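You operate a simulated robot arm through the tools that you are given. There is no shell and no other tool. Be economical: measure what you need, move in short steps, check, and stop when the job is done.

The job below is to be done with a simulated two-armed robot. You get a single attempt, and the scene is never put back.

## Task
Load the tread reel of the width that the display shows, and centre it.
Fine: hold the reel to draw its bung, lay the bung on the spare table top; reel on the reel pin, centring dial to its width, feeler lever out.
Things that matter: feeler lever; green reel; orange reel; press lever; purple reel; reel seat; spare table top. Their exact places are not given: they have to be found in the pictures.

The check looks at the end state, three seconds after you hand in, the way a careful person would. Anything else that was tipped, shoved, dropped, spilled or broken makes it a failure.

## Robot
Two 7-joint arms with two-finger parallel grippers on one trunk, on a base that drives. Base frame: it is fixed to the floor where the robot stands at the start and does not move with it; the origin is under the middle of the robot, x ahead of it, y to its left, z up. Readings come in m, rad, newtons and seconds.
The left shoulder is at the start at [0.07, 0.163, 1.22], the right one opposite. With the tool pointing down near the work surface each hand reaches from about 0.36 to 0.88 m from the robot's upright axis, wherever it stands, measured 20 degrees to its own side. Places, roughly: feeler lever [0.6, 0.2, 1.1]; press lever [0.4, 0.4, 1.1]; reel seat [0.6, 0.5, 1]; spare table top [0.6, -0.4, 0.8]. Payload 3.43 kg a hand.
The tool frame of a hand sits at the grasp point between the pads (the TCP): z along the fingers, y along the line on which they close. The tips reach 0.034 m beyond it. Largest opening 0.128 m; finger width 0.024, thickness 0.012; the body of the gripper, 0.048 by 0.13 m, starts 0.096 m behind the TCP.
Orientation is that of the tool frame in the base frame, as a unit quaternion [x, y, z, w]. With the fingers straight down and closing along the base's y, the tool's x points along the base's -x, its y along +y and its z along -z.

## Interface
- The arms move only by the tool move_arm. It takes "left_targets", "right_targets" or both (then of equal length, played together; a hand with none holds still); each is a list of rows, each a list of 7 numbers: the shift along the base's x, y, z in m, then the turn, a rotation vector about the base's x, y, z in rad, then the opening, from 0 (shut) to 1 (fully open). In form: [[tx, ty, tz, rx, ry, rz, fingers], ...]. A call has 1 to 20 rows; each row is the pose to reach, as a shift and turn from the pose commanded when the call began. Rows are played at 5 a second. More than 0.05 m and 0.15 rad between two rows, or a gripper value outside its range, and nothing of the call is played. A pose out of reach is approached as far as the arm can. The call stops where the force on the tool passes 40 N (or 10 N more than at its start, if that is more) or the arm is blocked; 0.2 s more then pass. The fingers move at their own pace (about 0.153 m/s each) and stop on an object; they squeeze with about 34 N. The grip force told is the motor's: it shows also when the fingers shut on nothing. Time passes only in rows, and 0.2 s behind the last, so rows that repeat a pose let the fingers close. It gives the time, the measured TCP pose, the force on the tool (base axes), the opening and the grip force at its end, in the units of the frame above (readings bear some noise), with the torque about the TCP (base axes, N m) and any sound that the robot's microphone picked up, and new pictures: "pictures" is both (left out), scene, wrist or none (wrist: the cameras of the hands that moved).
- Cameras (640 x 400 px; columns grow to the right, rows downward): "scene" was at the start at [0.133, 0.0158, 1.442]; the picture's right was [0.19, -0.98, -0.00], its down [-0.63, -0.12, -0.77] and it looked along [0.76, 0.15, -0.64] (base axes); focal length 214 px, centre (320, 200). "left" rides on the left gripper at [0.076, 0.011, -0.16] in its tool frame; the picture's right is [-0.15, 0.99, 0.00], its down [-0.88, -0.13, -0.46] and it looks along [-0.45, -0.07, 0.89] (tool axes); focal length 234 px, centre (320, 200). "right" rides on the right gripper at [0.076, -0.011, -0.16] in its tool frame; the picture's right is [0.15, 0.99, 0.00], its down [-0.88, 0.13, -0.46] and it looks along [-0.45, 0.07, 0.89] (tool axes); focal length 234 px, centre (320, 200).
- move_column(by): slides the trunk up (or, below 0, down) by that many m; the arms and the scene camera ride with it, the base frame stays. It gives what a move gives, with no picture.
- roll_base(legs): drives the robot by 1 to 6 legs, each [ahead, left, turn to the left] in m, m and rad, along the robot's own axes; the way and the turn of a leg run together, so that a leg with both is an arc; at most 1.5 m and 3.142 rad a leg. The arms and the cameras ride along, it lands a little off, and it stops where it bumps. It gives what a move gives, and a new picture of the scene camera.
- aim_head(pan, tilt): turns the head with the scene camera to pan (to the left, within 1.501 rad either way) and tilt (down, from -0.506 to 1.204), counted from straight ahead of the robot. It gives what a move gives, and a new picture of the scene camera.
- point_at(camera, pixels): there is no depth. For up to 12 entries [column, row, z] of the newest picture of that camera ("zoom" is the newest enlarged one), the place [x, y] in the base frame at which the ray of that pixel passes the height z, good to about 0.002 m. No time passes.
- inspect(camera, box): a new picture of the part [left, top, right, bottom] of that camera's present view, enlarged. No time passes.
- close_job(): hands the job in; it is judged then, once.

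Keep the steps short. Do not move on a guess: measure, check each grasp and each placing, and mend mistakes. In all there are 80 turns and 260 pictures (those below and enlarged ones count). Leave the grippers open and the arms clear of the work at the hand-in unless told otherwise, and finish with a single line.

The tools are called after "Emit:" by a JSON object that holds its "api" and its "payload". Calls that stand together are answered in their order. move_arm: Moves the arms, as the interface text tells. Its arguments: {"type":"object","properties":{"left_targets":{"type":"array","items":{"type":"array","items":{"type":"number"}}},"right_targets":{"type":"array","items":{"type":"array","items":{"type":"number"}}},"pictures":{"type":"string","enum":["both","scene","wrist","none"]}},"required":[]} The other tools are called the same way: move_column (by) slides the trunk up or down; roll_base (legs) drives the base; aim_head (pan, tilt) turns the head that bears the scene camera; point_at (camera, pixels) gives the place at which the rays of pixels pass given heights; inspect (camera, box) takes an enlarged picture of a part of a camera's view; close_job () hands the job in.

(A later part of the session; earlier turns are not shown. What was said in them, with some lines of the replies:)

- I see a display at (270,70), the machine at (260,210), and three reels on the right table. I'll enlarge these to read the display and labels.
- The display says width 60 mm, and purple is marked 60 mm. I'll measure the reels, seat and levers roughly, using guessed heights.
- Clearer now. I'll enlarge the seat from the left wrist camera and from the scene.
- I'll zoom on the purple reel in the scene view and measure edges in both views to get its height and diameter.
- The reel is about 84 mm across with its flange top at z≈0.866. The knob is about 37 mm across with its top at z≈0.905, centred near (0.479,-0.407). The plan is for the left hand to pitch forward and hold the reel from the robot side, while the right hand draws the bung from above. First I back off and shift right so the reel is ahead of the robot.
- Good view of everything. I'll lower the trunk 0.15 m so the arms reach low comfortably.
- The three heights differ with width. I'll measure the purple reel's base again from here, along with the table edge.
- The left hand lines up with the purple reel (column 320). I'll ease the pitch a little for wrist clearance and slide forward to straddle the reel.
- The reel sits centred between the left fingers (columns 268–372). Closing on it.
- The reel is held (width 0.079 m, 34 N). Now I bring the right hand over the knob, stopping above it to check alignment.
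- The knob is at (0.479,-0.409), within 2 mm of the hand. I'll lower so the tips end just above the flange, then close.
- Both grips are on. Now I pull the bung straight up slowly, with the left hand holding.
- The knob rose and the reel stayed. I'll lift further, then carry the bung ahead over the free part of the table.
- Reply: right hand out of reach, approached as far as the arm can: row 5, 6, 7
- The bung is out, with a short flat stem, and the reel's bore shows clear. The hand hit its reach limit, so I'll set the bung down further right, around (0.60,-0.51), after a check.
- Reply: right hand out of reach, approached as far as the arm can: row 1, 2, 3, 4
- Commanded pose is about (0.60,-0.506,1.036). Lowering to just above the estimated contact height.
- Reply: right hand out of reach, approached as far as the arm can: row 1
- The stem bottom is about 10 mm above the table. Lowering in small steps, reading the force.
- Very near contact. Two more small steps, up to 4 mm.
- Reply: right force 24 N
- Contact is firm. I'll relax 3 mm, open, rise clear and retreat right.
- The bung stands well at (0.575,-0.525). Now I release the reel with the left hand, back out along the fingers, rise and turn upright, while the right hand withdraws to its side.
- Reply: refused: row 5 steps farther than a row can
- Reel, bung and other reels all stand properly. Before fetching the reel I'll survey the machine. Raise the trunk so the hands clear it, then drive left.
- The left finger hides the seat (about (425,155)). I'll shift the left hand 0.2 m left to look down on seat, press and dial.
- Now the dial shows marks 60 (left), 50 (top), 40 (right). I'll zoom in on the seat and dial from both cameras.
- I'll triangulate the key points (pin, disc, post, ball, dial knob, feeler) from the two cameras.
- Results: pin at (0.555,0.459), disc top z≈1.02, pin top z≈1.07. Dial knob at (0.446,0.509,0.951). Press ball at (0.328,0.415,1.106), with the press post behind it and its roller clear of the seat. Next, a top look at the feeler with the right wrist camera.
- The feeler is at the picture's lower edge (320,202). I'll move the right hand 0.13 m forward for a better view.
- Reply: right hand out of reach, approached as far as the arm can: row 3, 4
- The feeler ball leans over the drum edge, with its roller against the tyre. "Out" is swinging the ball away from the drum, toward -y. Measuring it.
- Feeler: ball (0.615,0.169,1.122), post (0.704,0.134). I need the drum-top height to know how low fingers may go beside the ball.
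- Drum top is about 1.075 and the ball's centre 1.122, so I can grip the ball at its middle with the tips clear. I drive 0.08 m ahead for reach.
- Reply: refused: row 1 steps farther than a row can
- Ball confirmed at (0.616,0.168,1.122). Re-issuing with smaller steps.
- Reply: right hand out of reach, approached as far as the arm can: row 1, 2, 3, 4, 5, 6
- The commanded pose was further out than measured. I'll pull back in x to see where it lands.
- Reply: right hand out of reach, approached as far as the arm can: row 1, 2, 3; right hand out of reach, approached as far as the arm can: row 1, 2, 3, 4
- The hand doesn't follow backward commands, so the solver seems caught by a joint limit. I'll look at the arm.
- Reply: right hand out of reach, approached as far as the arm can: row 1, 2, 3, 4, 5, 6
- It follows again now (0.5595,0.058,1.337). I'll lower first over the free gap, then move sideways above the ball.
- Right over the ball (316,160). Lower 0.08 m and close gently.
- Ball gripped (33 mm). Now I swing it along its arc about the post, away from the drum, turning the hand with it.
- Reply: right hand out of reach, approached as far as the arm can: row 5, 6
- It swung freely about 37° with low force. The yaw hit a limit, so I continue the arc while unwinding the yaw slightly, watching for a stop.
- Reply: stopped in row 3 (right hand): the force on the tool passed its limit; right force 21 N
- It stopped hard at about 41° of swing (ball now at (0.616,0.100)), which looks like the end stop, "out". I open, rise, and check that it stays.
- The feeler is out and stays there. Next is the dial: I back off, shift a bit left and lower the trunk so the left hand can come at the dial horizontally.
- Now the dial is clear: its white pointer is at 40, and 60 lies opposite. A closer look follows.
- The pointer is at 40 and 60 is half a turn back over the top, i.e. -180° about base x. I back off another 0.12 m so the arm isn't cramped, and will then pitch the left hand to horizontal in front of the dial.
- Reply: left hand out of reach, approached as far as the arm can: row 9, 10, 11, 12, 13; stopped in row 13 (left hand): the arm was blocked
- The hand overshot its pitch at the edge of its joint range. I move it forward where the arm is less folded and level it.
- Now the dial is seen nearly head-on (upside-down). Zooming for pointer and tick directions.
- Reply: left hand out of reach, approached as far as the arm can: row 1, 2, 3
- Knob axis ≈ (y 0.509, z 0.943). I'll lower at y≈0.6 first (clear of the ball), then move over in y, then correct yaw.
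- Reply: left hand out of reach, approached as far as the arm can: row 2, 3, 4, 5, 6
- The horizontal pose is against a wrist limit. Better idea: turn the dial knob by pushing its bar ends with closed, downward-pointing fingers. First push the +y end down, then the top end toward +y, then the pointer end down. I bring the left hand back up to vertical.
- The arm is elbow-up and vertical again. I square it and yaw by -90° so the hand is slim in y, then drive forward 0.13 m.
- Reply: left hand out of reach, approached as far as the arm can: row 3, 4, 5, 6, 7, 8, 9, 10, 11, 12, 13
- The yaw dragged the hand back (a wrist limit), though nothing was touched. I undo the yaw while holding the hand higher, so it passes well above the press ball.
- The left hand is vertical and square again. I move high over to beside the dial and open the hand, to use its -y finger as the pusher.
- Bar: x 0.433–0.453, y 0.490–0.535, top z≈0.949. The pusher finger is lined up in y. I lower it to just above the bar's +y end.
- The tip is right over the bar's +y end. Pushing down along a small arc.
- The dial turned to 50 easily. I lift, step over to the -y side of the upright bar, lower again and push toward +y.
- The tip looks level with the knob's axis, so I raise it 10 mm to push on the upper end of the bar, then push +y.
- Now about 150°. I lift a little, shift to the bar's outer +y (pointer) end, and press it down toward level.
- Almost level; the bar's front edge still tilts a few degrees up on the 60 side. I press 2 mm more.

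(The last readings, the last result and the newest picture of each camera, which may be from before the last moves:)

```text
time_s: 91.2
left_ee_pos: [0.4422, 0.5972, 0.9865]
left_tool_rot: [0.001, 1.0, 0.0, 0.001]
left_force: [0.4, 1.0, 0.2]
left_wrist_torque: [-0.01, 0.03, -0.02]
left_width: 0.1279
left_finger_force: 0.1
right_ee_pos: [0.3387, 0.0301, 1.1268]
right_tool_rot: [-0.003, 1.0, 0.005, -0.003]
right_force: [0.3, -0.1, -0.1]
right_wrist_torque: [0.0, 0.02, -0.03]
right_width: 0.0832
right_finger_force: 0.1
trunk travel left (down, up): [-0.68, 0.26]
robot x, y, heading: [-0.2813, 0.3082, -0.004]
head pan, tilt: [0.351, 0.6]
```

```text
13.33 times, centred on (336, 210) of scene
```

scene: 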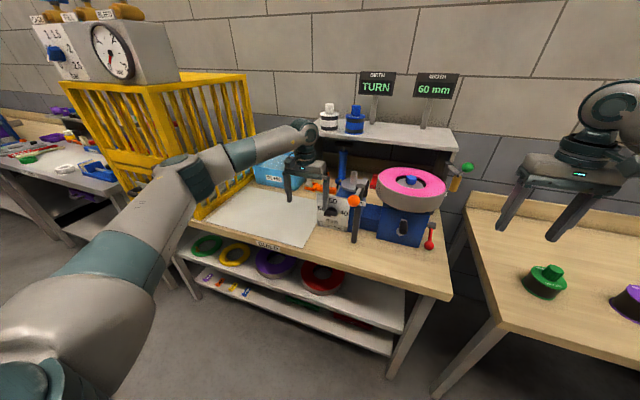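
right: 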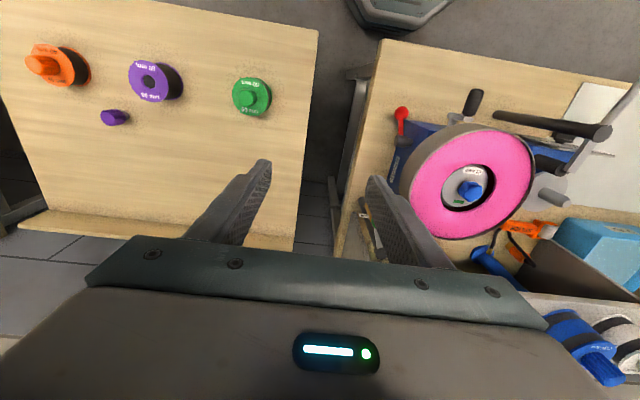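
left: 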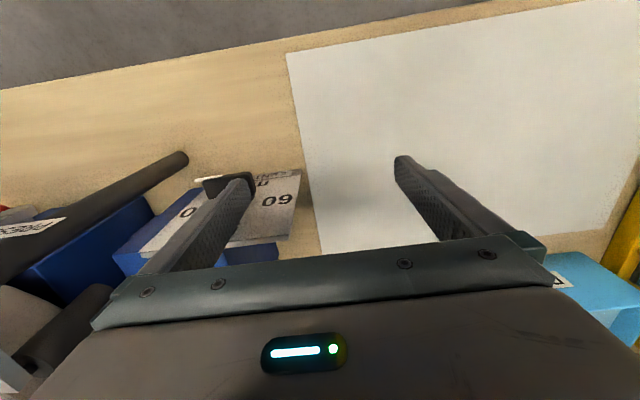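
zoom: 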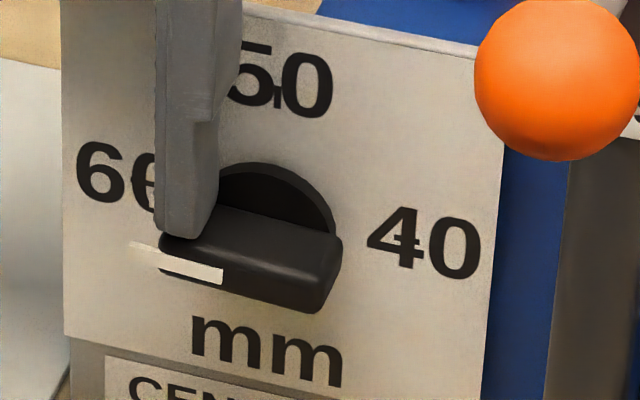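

I lift the finger away to see the pointer and the 60 tick unobstructed.

Emit:
{"api": "move_arm", "payload": {"left_targets": [[0, 0.01, 0.03, 0, 0, 0, 1], [0, 0.02, 0.07, 0, 0, 0, 1], [0, 0.04, 0.11, 0, 0, 0, 1], [0, 0.06, 0.15, 0, 0, 0, 1], [0, 0.06, 0.15, 0, 0, 0, 1]], "pictures": "none"}}

Emit:
{"api": "inspect", "payload": {"camera": "scene", "box": [316, 195, 356, 225]}}

```text
time_s: 92.3
left_ee_pos: [0.4451, 0.6556, 1.1359]
left_tool_rot: [0.001, 1.0, 0.0, 0.001]
left_force: [1.0, -0.1, -0.3]
left_wrist_torque: [-0.03, -0.01, 0.01]
left_width: 0.128
left_finger_force: 0.1
right_ee_pos: [0.339, 0.0296, 1.1263]
right_tool_rot: [-0.003, 1.0, 0.006, -0.003]
right_force: [0.5, -0.3, -0.3]
right_wrist_torque: [-0.01, 0.02, 0.01]
right_width: 0.0832
right_finger_force: 0.1
trunk travel left (down, up): [-0.68, 0.26]
robot x, y, heading: [-0.2803, 0.3069, -0.003]
head pan, tilt: [0.351, 0.6]
```

```text
13.33 times, centred on (336, 210) of scene
```

zoom: 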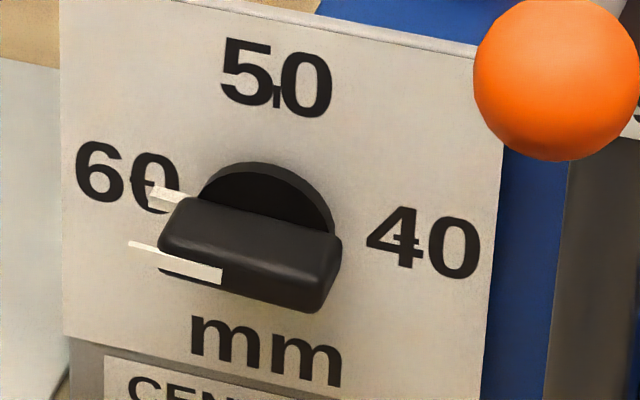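

The pointer is at 60, perhaps 3–4° short of level. One slight extra press of 1.5 mm at the same spot.

Emit:
{"api": "move_arm", "payload": {"left_targets": [[0, -0.02, -0.04, 0, 0, 0, 1], [0, -0.04, -0.08, 0, 0, 0, 1], [0, -0.055, -0.12, 0, 0, 0, 1], [0, -0.056, -0.14, 0, 0, 0, 1], [0, -0.056, -0.149, 0, 0, 0, 1], [0, -0.056, -0.152, 0, 0, 0, 1], [0, -0.056, -0.152, 0, 0, 0, 1], [0, -0.055, -0.12, 0, 0, 0, 1], [0, -0.04, -0.08, 0, 0, 0, 1], [0, -0.02, -0.04, 0, 0, 0, 1], [0, 0, 0, 0, 0, 0, 1], [0, 0, 0.04, 0, 0, 0, 1], [0, 0, 0.04, 0, 0, 0, 1]], "pictures": "none"}}

Emit:
{"api": "inspect", "payload": {"camera": "scene", "box": [316, 195, 356, 225]}}

```text
time_s: 95.2
left_ee_pos: [0.4458, 0.6584, 1.1799]
left_tool_rot: [0.001, 1.0, 0.0, 0.001]
left_force: [0.4, 0.6, 0.6]
left_wrist_torque: [0.0, 0.0, 0.01]
left_width: 0.1277
left_finger_force: 0.0
right_ee_pos: [0.3399, 0.0311, 1.1265]
right_tool_rot: [-0.003, 1.0, 0.004, -0.004]
right_force: [0.8, -0.5, 0.3]
right_wrist_torque: [-0.01, 0.03, 0.03]
right_width: 0.0832
right_finger_force: 0.1
trunk travel left (down, up): [-0.68, 0.26]
robot x, y, heading: [-0.2801, 0.3062, -0.006]
head pan, tilt: [0.351, 0.6]
```

```text
13.33 times, centred on (336, 210) of scene
```

zoom: 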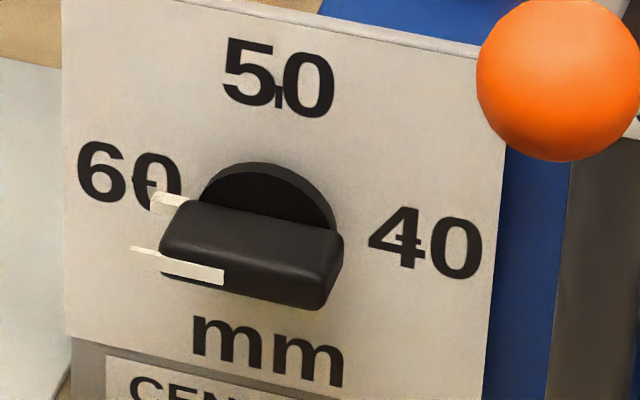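

The bar is now level and the pointer sits on 60. Dial done. I raise the trunk and drive right to fetch the reel.

Emit:
{"api": "move_column", "payload": {"by": 0.2}}

Emit:
{"api": "roll_base", "payload": {"legs": [[0, -0.85, 0.004]]}}

Emit:
{"api": "move_arm", "payload": {"left_targets": [[0, -0.045, 0, 0, 0, 0, 1], [0, -0.09, 0, 0, 0, 0, 1], [0, -0.135, -0.01, 0, 0, 0, 1], [0.01, -0.18, -0.03, 0, 0, 0, 1], [0.02, -0.215, -0.06, 0, 0, 0, 1], [0.03, -0.218, -0.1, 0, 0, 0, 1], [0.03, -0.218, -0.145, 0, 0, 0, 1], [0.03, -0.218, -0.19, 0, 0, 0, 1], [0.03, -0.218, -0.23, 0, 0, 0, 1], [0.03, -0.218, -0.23, 0, 0, 0, 1]]}}

```text
time_s: 97.3
left_ee_pos: [0.4446, 0.6582, 1.3796]
left_tool_rot: [0.0, 1.0, 0.0, 0.001]
left_force: [0.2, 0.7, -0.3]
left_wrist_torque: [0.02, 0.01, -0.03]
left_width: 0.128
left_finger_force: 0.0
right_ee_pos: [0.3385, 0.0294, 1.3272]
right_tool_rot: [-0.003, 1.0, 0.005, -0.004]
right_force: [-0.2, 0.2, 0.0]
right_wrist_torque: [-0.02, -0.01, -0.02]
right_width: 0.0833
right_finger_force: 0.0
trunk travel left (down, up): [-0.88, 0.06]
robot x, y, heading: [-0.281, 0.3098, -0.002]
head pan, tilt: [0.351, 0.6]
```

```text
time_s: 101.8
left_ee_pos: [0.4423, -0.1791, 1.3794]
left_tool_rot: [-0.002, 1.0, 0.0, 0.001]
left_force: [0.0, -0.2, 0.5]
left_wrist_torque: [0.02, -0.01, -0.01]
left_width: 0.128
left_finger_force: 0.1
right_ee_pos: [0.3399, -0.8058, 1.3263]
right_tool_rot: [-0.007, 1.0, 0.004, -0.002]
right_force: [0.2, 0.7, -0.1]
right_wrist_torque: [0.02, 0.03, 0.02]
right_width: 0.0833
right_finger_force: 0.1
trunk travel left (down, up): [-0.88, 0.06]
robot x, y, heading: [-0.2799, -0.5342, 0.004]
head pan, tilt: [0.351, 0.6]
```

scene: 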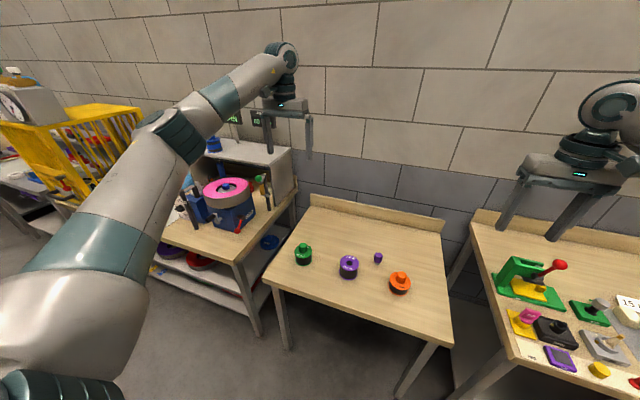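

```text
refused: row 4 steps farther than a row can; nothing moved
```

Smaller steps. I also aim the left hand over the reel at (0.48,-0.408).

Emit:
{"api": "move_arm", "payload": {"left_targets": [[0, -0.045, 0, 0, 0, 0, 1], [0, -0.09, 0, 0, 0, 0, 1], [0, -0.135, -0.01, 0, 0, 0, 1], [0.01, -0.175, -0.03, 0, 0, 0, 1], [0.02, -0.21, -0.055, 0, 0, 0, 1], [0.03, -0.23, -0.095, 0, 0, 0, 1], [0.03, -0.23, -0.14, 0, 0, 0, 1], [0.03, -0.23, -0.185, 0, 0, 0, 1], [0.03, -0.23, -0.23, 0, 0, 0, 1], [0.03, -0.23, -0.23, 0, 0, 0, 1]]}}

Emit:
{"api": "inspect", "payload": {"camera": "left", "box": [220, 60, 420, 185]}}

```text
time_s: 104.0
left_ee_pos: [0.4708, -0.4083, 1.1522]
left_tool_rot: [-0.002, 1.0, 0.0, 0.002]
left_force: [-0.4, 0.6, -0.9]
left_wrist_torque: [0.01, -0.01, -0.02]
left_width: 0.1281
left_finger_force: 0.0
right_ee_pos: [0.3395, -0.8077, 1.3281]
right_tool_rot: [-0.006, 1.0, 0.006, -0.004]
right_force: [0.0, 0.6, -0.5]
right_wrist_torque: [-0.02, -0.02, 0.03]
right_width: 0.083
right_finger_force: 0.1
trunk travel left (down, up): [-0.88, 0.06]
robot x, y, heading: [-0.2821, -0.5344, 0.005]
head pan, tilt: [0.351, 0.6]
```

scene: 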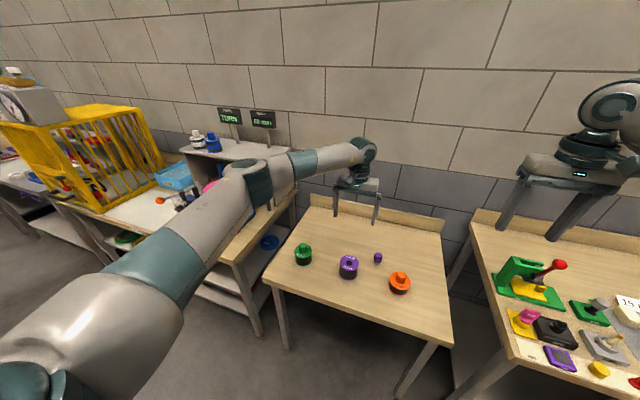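
left: 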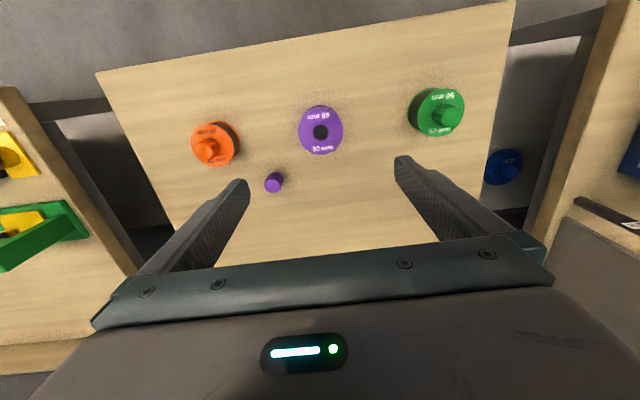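

```text
3.20 times, centred on (320, 122) of left
```

zoom: 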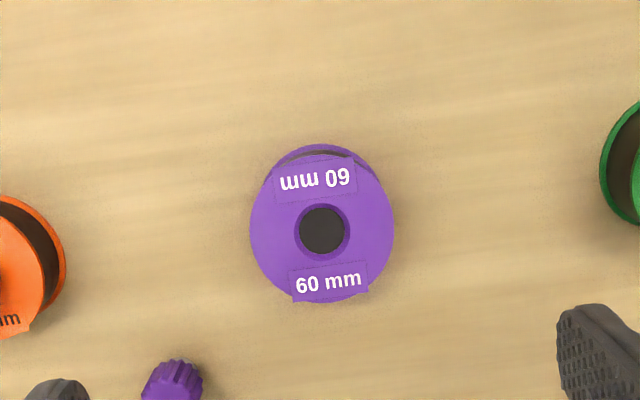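

Emit:
{"api": "point_at", "payload": {"camera": "zoom", "pixels": [[322, 230, 0.866], [249, 230, 0.866], [394, 230, 0.866], [322, 155, 0.866], [322, 304, 0.866]]}}

```text
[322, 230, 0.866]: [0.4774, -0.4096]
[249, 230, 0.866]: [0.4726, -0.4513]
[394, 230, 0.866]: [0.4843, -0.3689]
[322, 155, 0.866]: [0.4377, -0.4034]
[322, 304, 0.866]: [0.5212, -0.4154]
```

Reel centre (0.4785,-0.4097). Lowering straight over it to TCP z 0.85 and closing.

Emit:
{"api": "move_arm", "payload": {"left_targets": [[0.004, -0.001, -0.048, 0, 0, 0, 1], [0.0077, -0.0015, -0.096, 0, 0, 0, 1], [0.0077, -0.0015, -0.144, 0, 0, 0, 1], [0.0077, -0.0015, -0.192, 0, 0, 0, 1], [0.0077, -0.0015, -0.24, 0, 0, 0, 1], [0.0077, -0.0015, -0.28, 0, 0, 0, 1], [0.0077, -0.0015, -0.302, 0, 0, 0, 1], [0.0077, -0.0015, -0.302, 0, 0, 0, 0.9], [0.0077, -0.0015, -0.302, 0, 0, 0, 0.75], [0.0077, -0.0015, -0.302, 0, 0, 0, 0.6], [0.0077, -0.0015, -0.302, 0, 0, 0, 0.5], [0.0077, -0.0015, -0.302, 0, 0, 0, 0.5]]}}

```text
time_s: 106.6
left_ee_pos: [0.4786, -0.4103, 0.8475]
left_tool_rot: [-0.003, 1.0, 0.0, 0.001]
left_force: [0.1, 0.9, 0.0]
left_wrist_torque: [-0.06, -0.05, 0.06]
left_width: 0.0788
left_finger_force: 34.2
right_ee_pos: [0.3399, -0.8082, 1.3266]
right_tool_rot: [-0.006, 1.0, 0.005, -0.003]
right_force: [-0.7, 0.0, 0.0]
right_wrist_torque: [-0.02, -0.03, 0.0]
right_width: 0.0831
right_finger_force: 0.0
trunk travel left (down, up): [-0.88, 0.06]
robot x, y, heading: [-0.2833, -0.5384, 0.0]
head pan, tilt: [0.351, 0.6]
```

scene: 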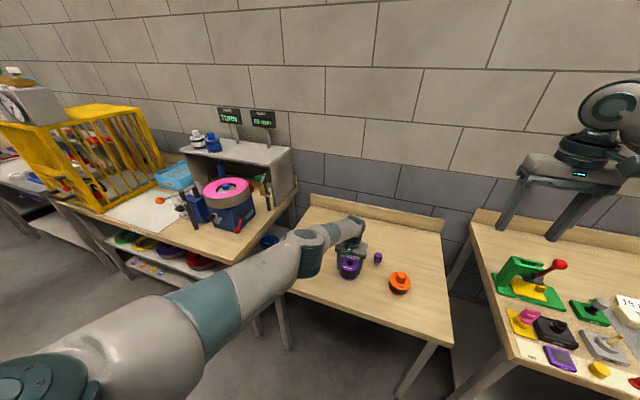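
left: 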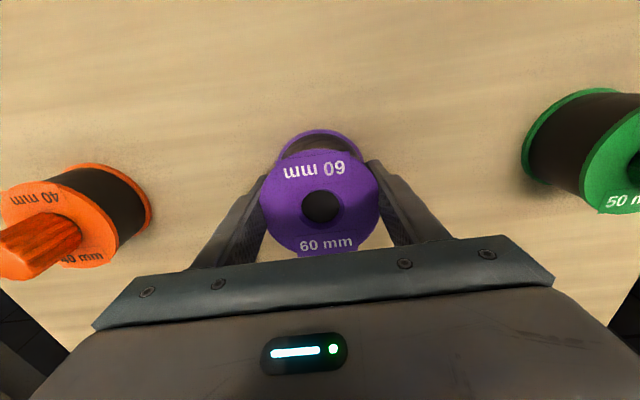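

Gripped (0.0788 m, 34 N). Lifting 0.48 m straight up, then checking the reel in hand.

Emit:
{"api": "move_arm", "payload": {"left_targets": [[0, 0, 0.02, 0, 0, 0, 0.5], [0, 0, 0.06, 0, 0, 0, 0.5], [0, 0, 0.105, 0, 0, 0, 0.5], [0, 0, 0.15, 0, 0, 0, 0.5], [0, 0, 0.195, 0, 0, 0, 0.5], [0, 0, 0.24, 0, 0, 0, 0.5], [-0.005, 0, 0.285, 0, 0, 0, 0.5], [-0.01, 0, 0.33, 0, 0, 0, 0.5], [-0.02, 0.01, 0.375, 0, 0, 0, 0.5], [-0.03, 0.02, 0.42, 0, 0, 0, 0.5], [-0.04, 0.03, 0.46, 0, 0, 0, 0.5], [-0.04, 0.03, 0.46, 0, 0, 0, 0.5]]}}

Emit:
{"api": "inspect", "payload": {"camera": "left", "box": [230, 100, 410, 270]}}

```text
time_s: 109.2
left_ee_pos: [0.4393, -0.3833, 1.3071]
left_tool_rot: [-0.003, 1.0, 0.0, 0.001]
left_force: [-0.7, -0.1, -2.9]
left_wrist_torque: [0.0, 0.03, 0.04]
left_width: 0.079
left_finger_force: 34.1
right_ee_pos: [0.3415, -0.8085, 1.3259]
right_tool_rot: [-0.006, 1.0, 0.005, -0.003]
right_force: [0.1, 0.3, 0.4]
right_wrist_torque: [0.0, 0.02, -0.01]
right_width: 0.0834
right_finger_force: 0.1
trunk travel left (down, up): [-0.88, 0.06]
robot x, y, heading: [-0.2801, -0.5338, -0.0]
head pan, tilt: [0.351, 0.6]
```

scene: 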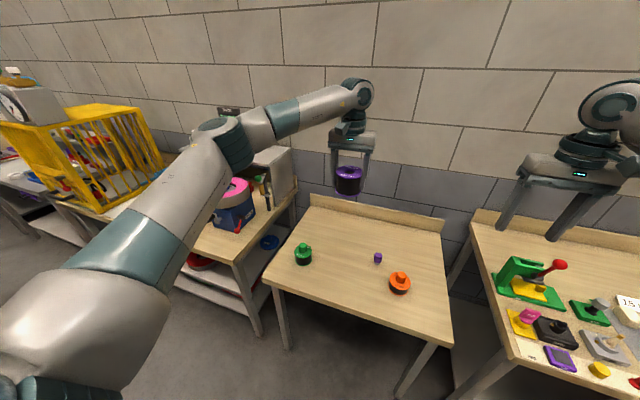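
left: 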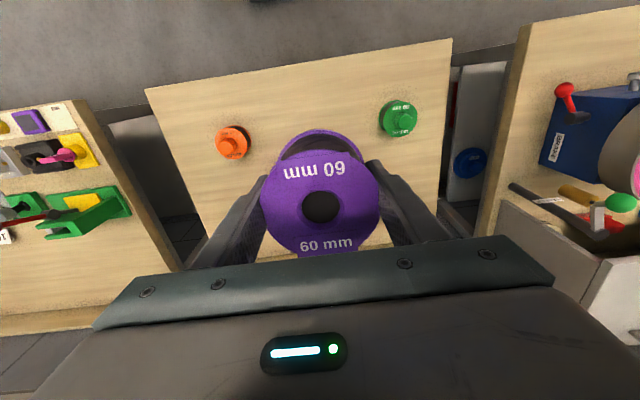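

```text
2.35 times, centred on (320, 185) of left
```

zoom: 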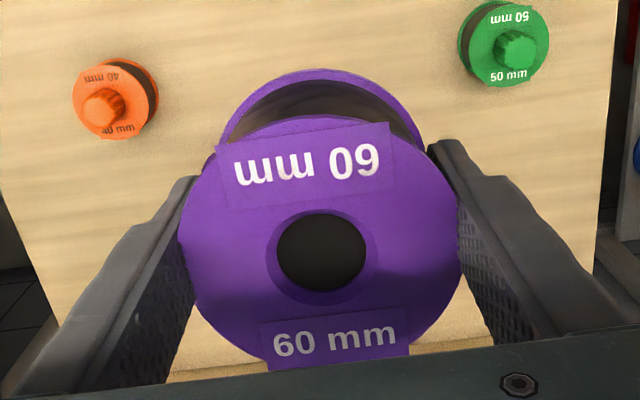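

The reel hangs level. I'll measure its bore relative to the TCP.

Emit:
{"api": "point_at", "payload": {"camera": "zoom", "pixels": [[264, 252, 1.3255], [370, 252, 1.3255], [318, 206, 1.3255], [318, 306, 1.3255], [180, 240, 1.3255], [463, 240, 1.3255], [322, 115, 1.3255]]}}

Emit:
{"api": "roll_base", "payload": {"legs": [[0, 0.84, 0]]}}

```text
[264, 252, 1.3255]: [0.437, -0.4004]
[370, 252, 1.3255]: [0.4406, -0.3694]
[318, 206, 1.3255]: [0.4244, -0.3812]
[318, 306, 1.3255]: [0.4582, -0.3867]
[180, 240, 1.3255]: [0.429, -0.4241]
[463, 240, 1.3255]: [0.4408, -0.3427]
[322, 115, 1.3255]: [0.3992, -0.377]
```

```text
time_s: 113.7
left_ee_pos: [0.4401, 0.4497, 1.3087]
left_tool_rot: [-0.001, 1.0, 0.001, 0.001]
left_force: [0.2, -0.1, -2.7]
left_wrist_torque: [0.02, 0.02, 0.0]
left_width: 0.0788
left_finger_force: 34.3
right_ee_pos: [0.3391, 0.0249, 1.3275]
right_tool_rot: [-0.004, 1.0, 0.005, -0.003]
right_force: [0.4, -0.1, 0.3]
right_wrist_torque: [0.03, -0.02, 0.02]
right_width: 0.0832
right_finger_force: 0.0
trunk travel left (down, up): [-0.88, 0.06]
robot x, y, heading: [-0.2801, 0.3036, 0.003]
head pan, tilt: [0.351, 0.6]
```

scene: 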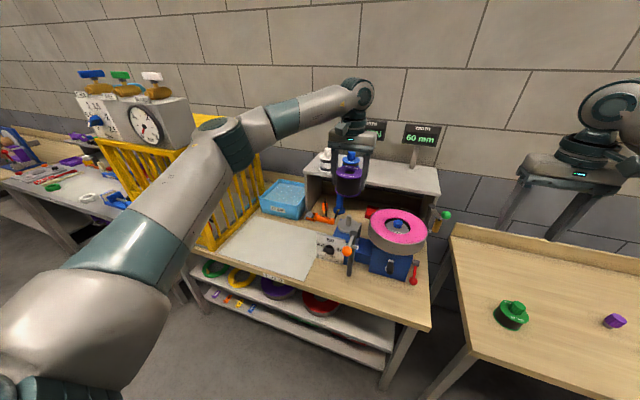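

The bore is within 2 mm of the TCP. Now I re-measure the pin from the scene camera at this spot.

Emit:
{"api": "inspect", "payload": {"camera": "scene", "box": [318, 205, 382, 255]}}

Emit:
{"api": "inspect", "payload": {"camera": "left", "box": [0, 0, 640, 400]}}

```text
8.00 times, centred on (350, 230) of scene
```

zoom: 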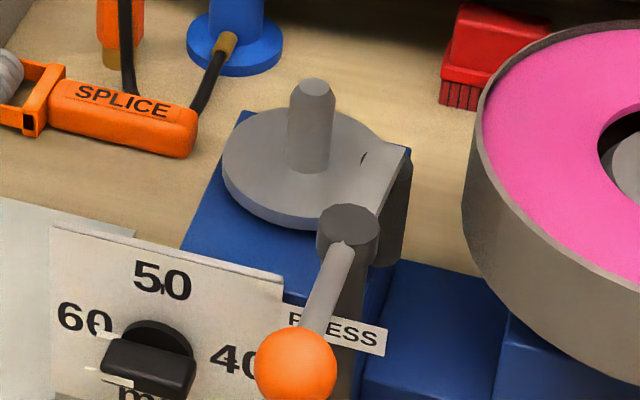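

```text
1.00 times, centred on (320, 200) of left
```

zoom: 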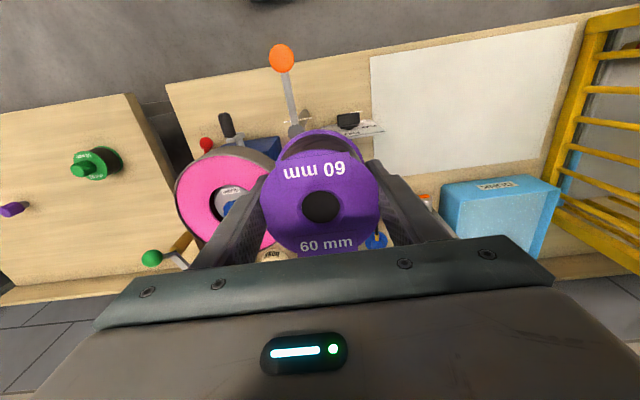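

Emit:
{"api": "point_at", "payload": {"camera": "scene", "pixels": [[348.6, 225.8, 1.015], [348.6, 225.8, 1.02], [348.6, 225.8, 1.025], [349.1, 215.2, 1.065], [349.1, 216.0, 1.075], [359.4, 224.5, 1.09], [361, 220, 1.09], [353.5, 233, 1.09]]}}

Emit:
{"api": "move_arm", "payload": {"left_targets": [[0, 0.045, 0, 0, 0, 0, 0.5], [0, 0.09, 0, 0, 0, 0, 0.5], [-0.02, 0.13, 0, 0, 0, 0, 0.5], [-0.04, 0.16, 0, 0, 0, 0, 0.5], [-0.04, 0.16, 0, 0, 0, 0, 0.5]], "pictures": "wrist"}}

Emit:
{"api": "inspect", "payload": {"camera": "left", "box": [180, 100, 308, 200]}}

```text
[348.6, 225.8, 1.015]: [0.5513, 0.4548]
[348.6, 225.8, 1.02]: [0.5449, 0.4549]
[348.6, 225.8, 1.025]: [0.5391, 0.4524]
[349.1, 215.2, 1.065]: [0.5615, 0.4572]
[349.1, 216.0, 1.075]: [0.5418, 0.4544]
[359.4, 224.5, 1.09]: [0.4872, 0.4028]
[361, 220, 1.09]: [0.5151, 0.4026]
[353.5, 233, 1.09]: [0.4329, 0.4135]
```

```text
time_s: 114.8
left_ee_pos: [0.3984, 0.6069, 1.3076]
left_tool_rot: [0.0, 1.0, 0.001, 0.001]
left_force: [-0.1, 0.2, -4.1]
left_wrist_torque: [0.01, 0.06, -0.02]
left_width: 0.0788
left_finger_force: 34.2
right_ee_pos: [0.3392, 0.0247, 1.3277]
right_tool_rot: [-0.005, 1.0, 0.005, -0.004]
right_force: [0.5, -0.4, 0.2]
right_wrist_torque: [0.03, 0.01, 0.0]
right_width: 0.0832
right_finger_force: 0.1
trunk travel left (down, up): [-0.88, 0.06]
robot x, y, heading: [-0.2823, 0.3039, -0.001]
head pan, tilt: [0.351, 0.6]
```

left: 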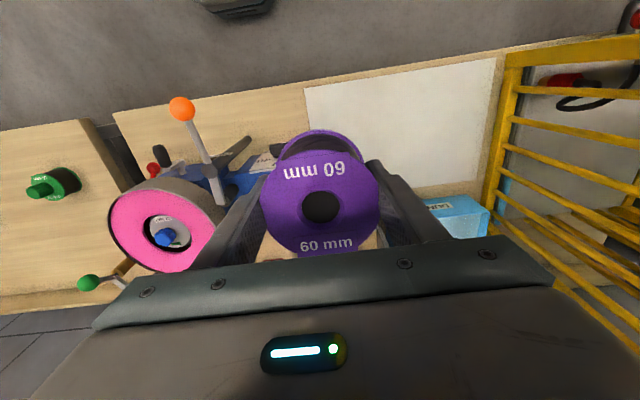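

```text
4.00 times, centred on (244, 150) of left
```

zoom: 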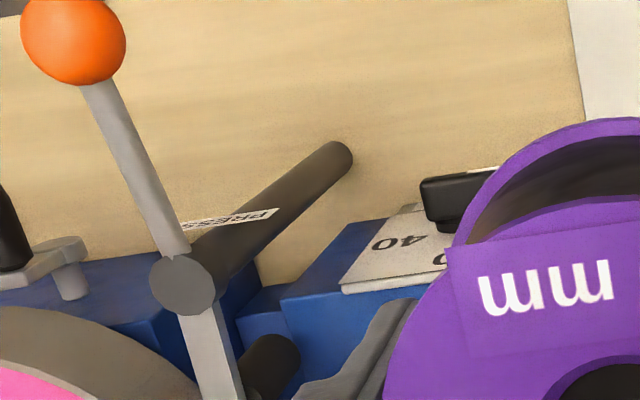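

The reel hides the seat from its own camera. I'll use the right wrist camera: move the right hand 0.25 m left at height.

Emit:
{"api": "move_arm", "payload": {"right_targets": [[0.01, 0.045, 0, 0, 0, 0, 0.65], [0.02, 0.09, 0, 0, 0, 0, 0.65], [0.03, 0.135, 0, 0, 0, 0, 0.65], [0.04, 0.18, 0, 0, 0, 0, 0.65], [0.05, 0.225, 0, 0, 0, 0, 0.8], [0.05, 0.27, 0, 0, 0, 0, 1], [0.05, 0.29, 0, 0, 0, 0, 1], [0.05, 0.29, 0, 0, 0, 0, 1]], "pictures": "wrist"}}

Emit:
{"api": "inspect", "payload": {"camera": "right", "box": [360, 90, 488, 200]}}

```text
time_s: 116.7
left_ee_pos: [0.3993, 0.6086, 1.3079]
left_tool_rot: [0.0, 1.0, 0.0, 0.001]
left_force: [0.2, 0.3, -3.3]
left_wrist_torque: [-0.02, 0.02, -0.02]
left_width: 0.0785
left_finger_force: 33.7
right_ee_pos: [0.3871, 0.3151, 1.3274]
right_tool_rot: [-0.004, 1.0, 0.005, -0.003]
right_force: [0.2, -0.4, 0.4]
right_wrist_torque: [0.03, 0.01, 0.02]
right_width: 0.128
right_finger_force: 0.1
trunk travel left (down, up): [-0.88, 0.06]
robot x, y, heading: [-0.2797, 0.3002, 0.001]
head pan, tilt: [0.351, 0.6]
```

right: 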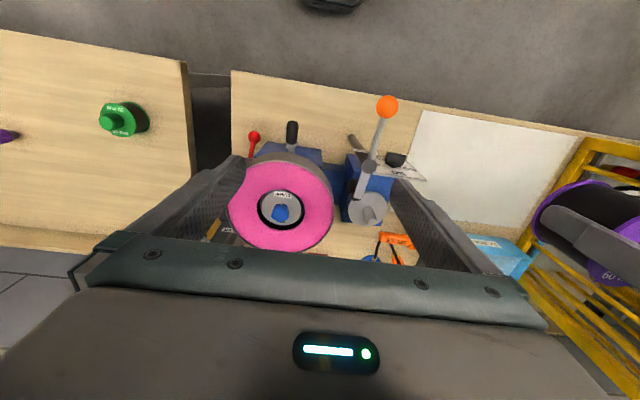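

```text
3.64 times, centred on (424, 145) of right
```

zoom: 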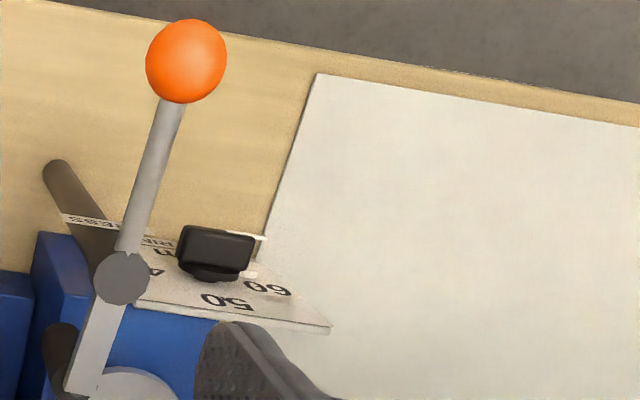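

Emit:
{"api": "inspect", "payload": {"camera": "right", "box": [330, 140, 426, 235]}}

```text
4.21 times, centred on (378, 188) of right
5 turns are left
```

zoom: 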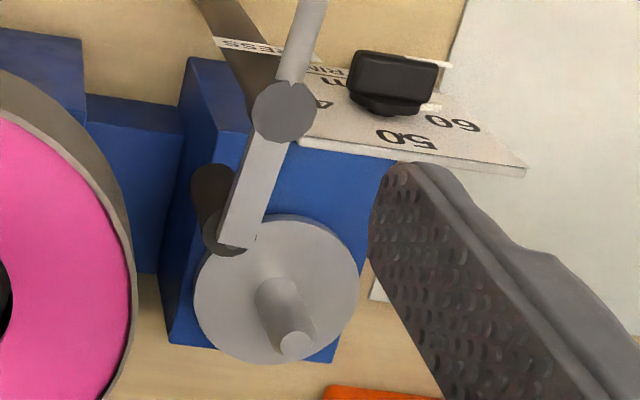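

Few turns remain, so I combine steps: measure disc and pin in this view, retreat the right hand, drive 0.08 m ahead for reach, and bring the reel above the pin.

Emit:
{"api": "point_at", "payload": {"camera": "zoom", "pixels": [[277, 290, 1.015], [277, 290, 1.02], [277, 290, 1.025], [297, 345, 1.065], [297, 345, 1.07], [297, 345, 1.075], [268, 286, 1.02], [193, 290, 1.02], [360, 290, 1.02], [277, 215, 1.02], [277, 362, 1.02], [237, 245, 1.08]]}}

Emit:
{"api": "roll_base", "payload": {"legs": [[0.08, 0, 0]]}}

Emit:
{"api": "move_arm", "payload": {"left_targets": [[0.018, -0.035, 0, 0, 0, 0, 0.5], [0.036, -0.07, 0, 0, 0, 0, 0.5], [0.054, -0.105, 0, 0, 0, 0, 0.5], [0.072, -0.14, 0, 0, 0, 0, 0.5], [0.073, -0.151, -0.04, 0, 0, 0, 0.5], [0.073, -0.151, -0.085, 0, 0, 0, 0.5], [0.073, -0.151, -0.125, 0, 0, 0, 0.5], [0.073, -0.151, -0.16, 0, 0, 0, 0.5], [0.073, -0.151, -0.16, 0, 0, 0, 0.5]], "right_targets": [[0, -0.045, 0, 0, 0, 0, 1], [-0.01, -0.09, 0, 0, 0, 0, 1], [-0.02, -0.135, 0, 0, 0, 0, 1], [-0.03, -0.18, 0, 0, 0, 0, 1], [-0.04, -0.225, 0, 0, 0, 0, 1], [-0.05, -0.27, 0, 0, 0, 0, 1], [-0.05, -0.29, 0, 0, 0, 0, 1], [-0.05, -0.29, 0, 0, 0, 0, 1], [-0.05, -0.29, 0, 0, 0, 0, 1]], "pictures": "both"}}

Emit:
{"api": "aim_head", "payload": {"pan": 0.25, "tilt": 0.6}}

Emit:
{"api": "inspect", "payload": {"camera": "scene", "box": [280, 160, 408, 260]}}

```text
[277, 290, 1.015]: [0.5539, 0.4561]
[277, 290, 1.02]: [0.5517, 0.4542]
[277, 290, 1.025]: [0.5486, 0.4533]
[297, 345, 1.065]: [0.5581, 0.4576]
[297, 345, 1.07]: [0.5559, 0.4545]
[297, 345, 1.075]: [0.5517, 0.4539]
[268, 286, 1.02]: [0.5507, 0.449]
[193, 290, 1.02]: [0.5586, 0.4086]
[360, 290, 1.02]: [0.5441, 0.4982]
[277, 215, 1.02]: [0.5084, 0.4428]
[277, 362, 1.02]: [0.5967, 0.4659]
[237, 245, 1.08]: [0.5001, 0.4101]
```

```text
time_s: 117.7
left_ee_pos: [0.469, 0.6074, 1.3129]
left_tool_rot: [-0.001, 1.0, 0.0, 0.005]
left_force: [-0.8, -0.2, -2.3]
left_wrist_torque: [-0.02, -0.07, 0.0]
left_width: 0.0788
left_finger_force: 34.0
right_ee_pos: [0.4586, 0.3156, 1.3317]
right_tool_rot: [-0.004, 1.0, 0.006, 0.0]
right_force: [-1.5, 0.1, 0.5]
right_wrist_torque: [0.0, -0.09, -0.02]
right_width: 0.1279
right_finger_force: 0.0
trunk travel left (down, up): [-0.88, 0.06]
robot x, y, heading: [-0.2023, 0.3043, 0.001]
head pan, tilt: [0.351, 0.6]
```

scene: 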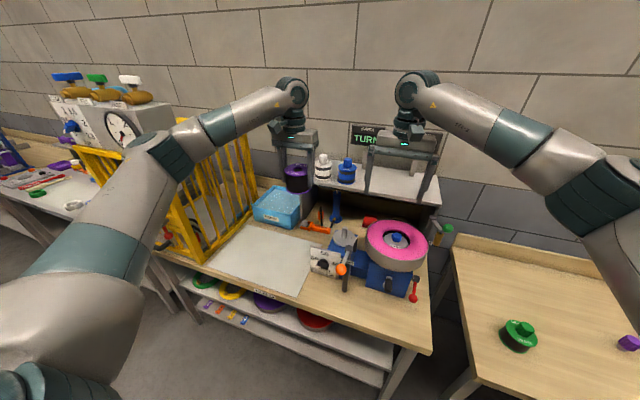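

```text
time_s: 119.7
left_ee_pos: [0.5503, 0.4579, 1.1478]
left_tool_rot: [-0.001, 1.0, 0.0, 0.001]
left_force: [0.2, 0.3, -3.3]
left_wrist_torque: [-0.01, 0.03, 0.03]
left_width: 0.0788
left_finger_force: 34.3
right_ee_pos: [0.4169, 0.0248, 1.3279]
right_tool_rot: [-0.004, 1.0, 0.005, -0.002]
right_force: [0.1, 0.6, -0.5]
right_wrist_torque: [0.01, 0.0, 0.0]
right_width: 0.1281
right_finger_force: 0.1
trunk travel left (down, up): [-0.88, 0.06]
robot x, y, heading: [-0.204, 0.301, -0.009]
head pan, tilt: [0.351, 0.6]
```

scene: 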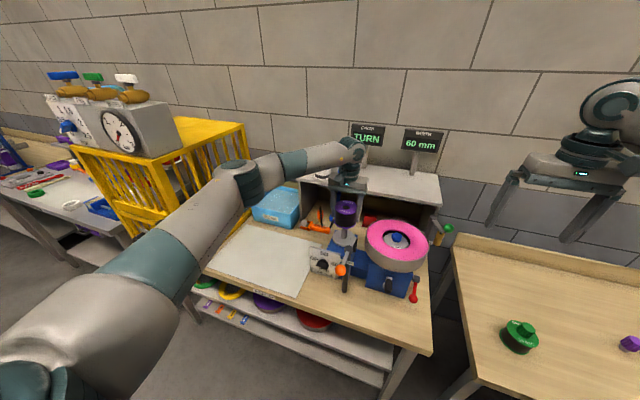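
right: 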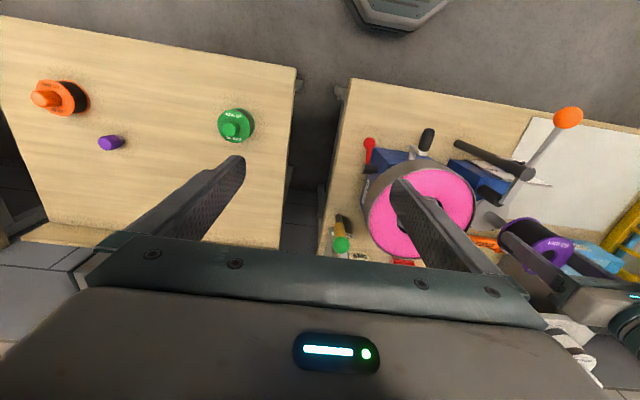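
left: 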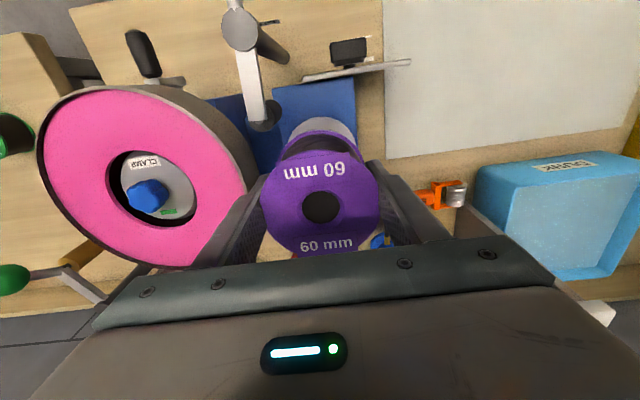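

```text
time_s: 120.4
left_ee_pos: [0.5506, 0.4575, 1.1487]
left_tool_rot: [-0.001, 1.0, 0.0, 0.001]
left_force: [0.4, 0.2, -2.9]
left_wrist_torque: [0.02, 0.01, 0.02]
left_width: 0.0784
left_finger_force: 34.2
right_ee_pos: [0.4167, 0.0246, 1.3277]
right_tool_rot: [-0.004, 1.0, 0.005, -0.003]
right_force: [-0.1, 0.4, -0.3]
right_wrist_torque: [0.03, 0.02, -0.01]
right_width: 0.1282
right_finger_force: 0.0
trunk travel left (down, up): [-0.88, 0.06]
robot x, y, heading: [-0.2041, 0.304, -0.003]
head pan, tilt: [0.25, 0.6]
```

scene: 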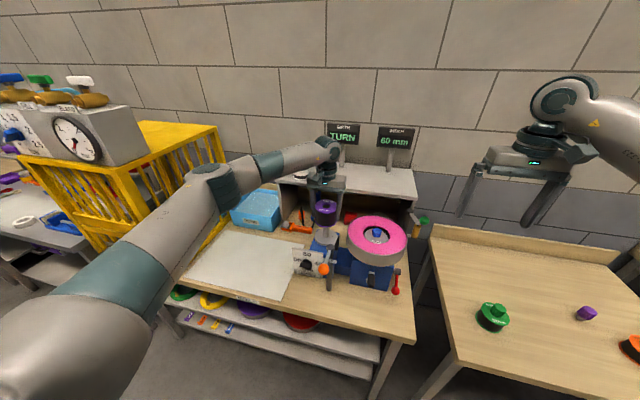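

```text
4.00 times, centred on (344, 210) of scene
4 turns are left
```

zoom: 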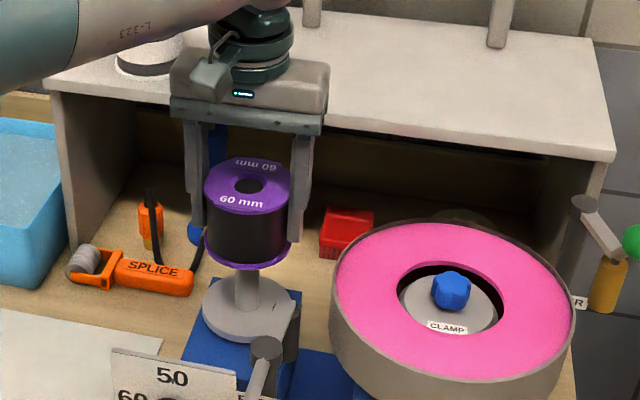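

The reel hangs directly above the pin (pin ≈(0.554,0.456); TCP (0.550,0.458)). I correct 2 mm and lower onto the pin, with the force guard on.

Emit:
{"api": "move_arm", "payload": {"left_targets": [[0.0025, -0.001, -0.01, 0, 0, 0, 0.5], [0.0025, -0.001, -0.022, 0, 0, 0, 0.5], [0.0025, -0.001, -0.034, 0, 0, 0, 0.5], [0.0025, -0.001, -0.046, 0, 0, 0, 0.5], [0.0025, -0.001, -0.058, 0, 0, 0, 0.5], [0.0025, -0.001, -0.068, 0, 0, 0, 0.5], [0.0025, -0.001, -0.074, 0, 0, 0, 0.5], [0.0025, -0.001, -0.078, 0, 0, 0, 0.5], [0.0025, -0.001, -0.081, 0, 0, 0, 0.5], [0.0025, -0.001, -0.081, 0, 0, 0, 0.5]]}}

Emit:
{"api": "inspect", "payload": {"camera": "scene", "box": [296, 185, 360, 245]}}

Emit:
{"api": "inspect", "payload": {"camera": "left", "box": [230, 100, 410, 270]}}

```text
time_s: 122.6
left_ee_pos: [0.5553, 0.4578, 1.0641]
left_tool_rot: [0.0, 1.0, 0.0, 0.0]
left_force: [23.3, 12.2, 6.1]
left_wrist_torque: [0.26, -0.5, 0.06]
left_width: 0.0788
left_finger_force: 33.7
right_ee_pos: [0.4189, 0.027, 1.3268]
right_tool_rot: [-0.004, 1.0, 0.004, -0.004]
right_force: [-0.4, 1.0, 0.3]
right_wrist_torque: [-0.03, 0.0, 0.01]
right_width: 0.1282
right_finger_force: 0.0
trunk travel left (down, up): [-0.88, 0.06]
robot x, y, heading: [-0.2045, 0.2999, -0.003]
head pan, tilt: [0.25, 0.6]
```

scene: 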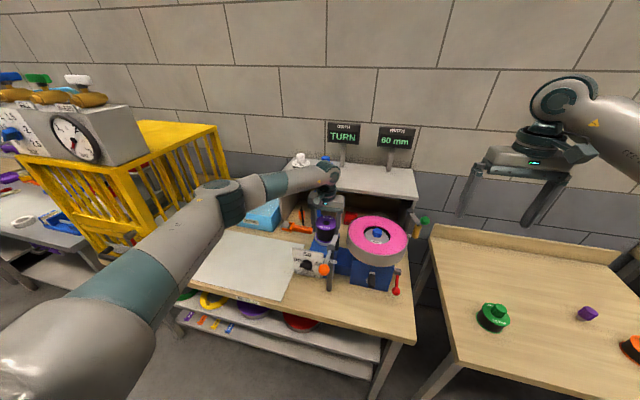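
left: 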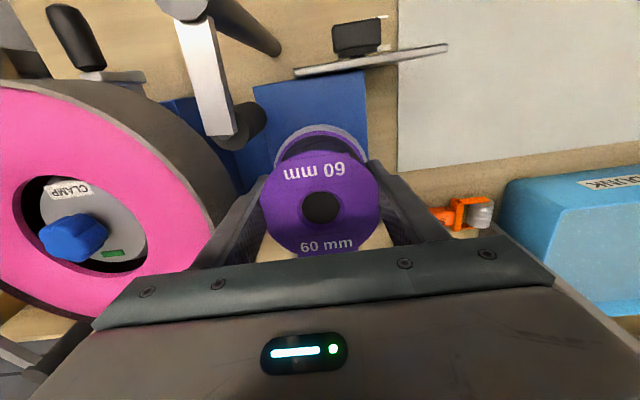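

```text
6.67 times, centred on (328, 215) of scene
```

zoom: 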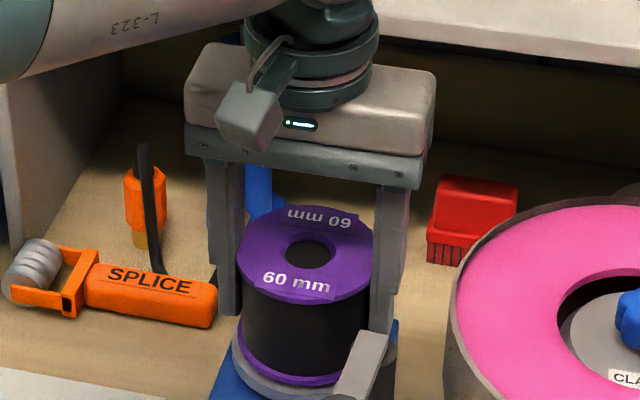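

```text
2.35 times, centred on (320, 185) of left
3 turns are left
```

zoom: 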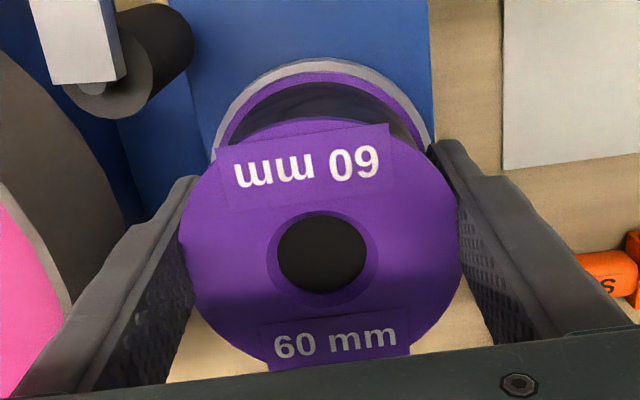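

The reel bottom is at z≈1.017, on the disc, with the pin inside the bore (sideways contact felt). I relax the side load, open partway (the drum is near), rise straight up, and retreat.

Emit:
{"api": "move_arm", "payload": {"left_targets": [[0.002, 0.001, 0.001, 0, 0, 0, 0.5], [0.003, 0.002, 0.001, 0, 0, 0, 0.5], [0.003, 0.002, 0.001, 0, 0, 0, 0.7], [0.003, 0.002, 0.001, 0, 0, 0, 0.82], [0.003, 0.002, 0.001, 0, 0, 0, 0.82], [0.003, 0.002, 0.02, 0, 0, 0, 0.82], [0.003, 0.002, 0.05, 0, 0, 0, 0.82], [0.003, 0.002, 0.09, 0, 0, 0, 0.82], [0.003, 0.002, 0.135, 0, 0, 0, 0.82], [0.003, 0.002, 0.18, 0, 0, 0, 0.9], [0.003, 0.002, 0.22, 0, 0, 0, 1], [-0.03, 0.02, 0.24, 0, 0, 0, 1], [-0.07, 0.04, 0.25, 0, 0, 0, 1], [-0.11, 0.06, 0.25, 0, 0, 0, 1], [-0.15, 0.08, 0.25, 0, 0, 0, 1], [-0.15, 0.08, 0.25, 0, 0, 0, 1]]}}

Emit:
{"api": "inspect", "payload": {"camera": "scene", "box": [280, 185, 440, 295]}}

Emit:
{"api": "inspect", "payload": {"camera": "left", "box": [220, 80, 420, 230]}}

```text
time_s: 126.0
left_ee_pos: [0.4005, 0.5348, 1.3171]
left_tool_rot: [-0.001, 1.0, 0.0, 0.002]
left_force: [1.7, -0.2, 0.5]
left_wrist_torque: [0.02, 0.02, -0.01]
left_width: 0.1279
left_finger_force: 0.0
right_ee_pos: [0.4158, 0.025, 1.328]
right_tool_rot: [-0.004, 1.0, 0.005, -0.003]
right_force: [0.1, -0.8, 0.4]
right_wrist_torque: [0.01, -0.02, 0.01]
right_width: 0.1279
right_finger_force: 0.0
trunk travel left (down, up): [-0.88, 0.06]
robot x, y, heading: [-0.2028, 0.3052, -0.003]
head pan, tilt: [0.25, 0.6]
```

scene: 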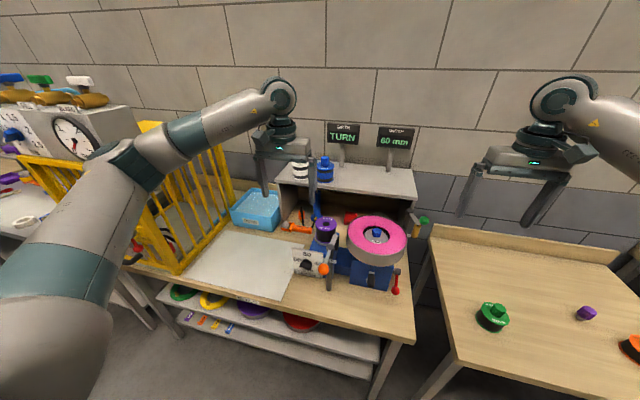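
left: 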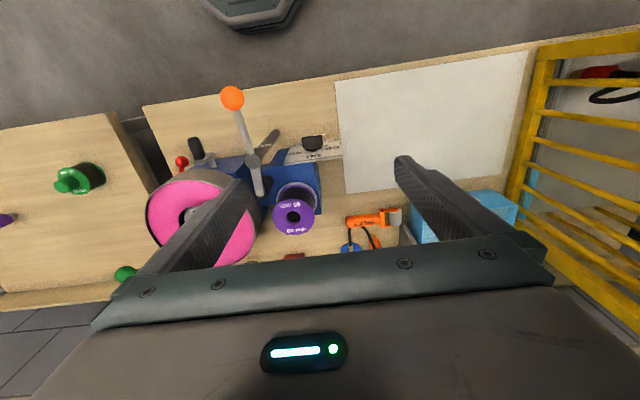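

```text
3.64 times, centred on (360, 240) of scene
```

zoom: 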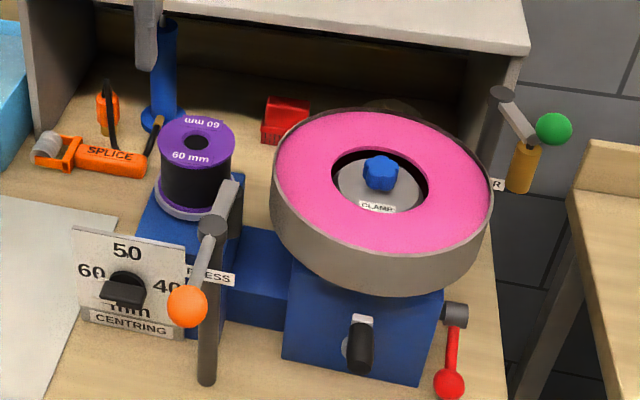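

```text
2.67 times, centred on (320, 155) of left
2 turns are left
```

zoom: 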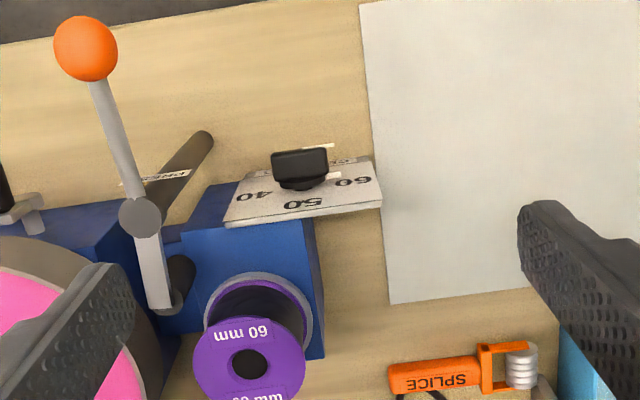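

The reel sits flat on the seat over the pin. The dial is at 60, the feeler is out, the bung stands on the spare table, and the display still shows 60 mm. Both hands are open and clear, so I hand in.

Emit:
{"api": "close_job", "payload": {}}

```text
The job is handed in.
```

The purple 60 mm reel is on the reel pin, the centring dial points to 60, the feeler lever is swung out, and its bung stands on the spare table top; the job is handed in.
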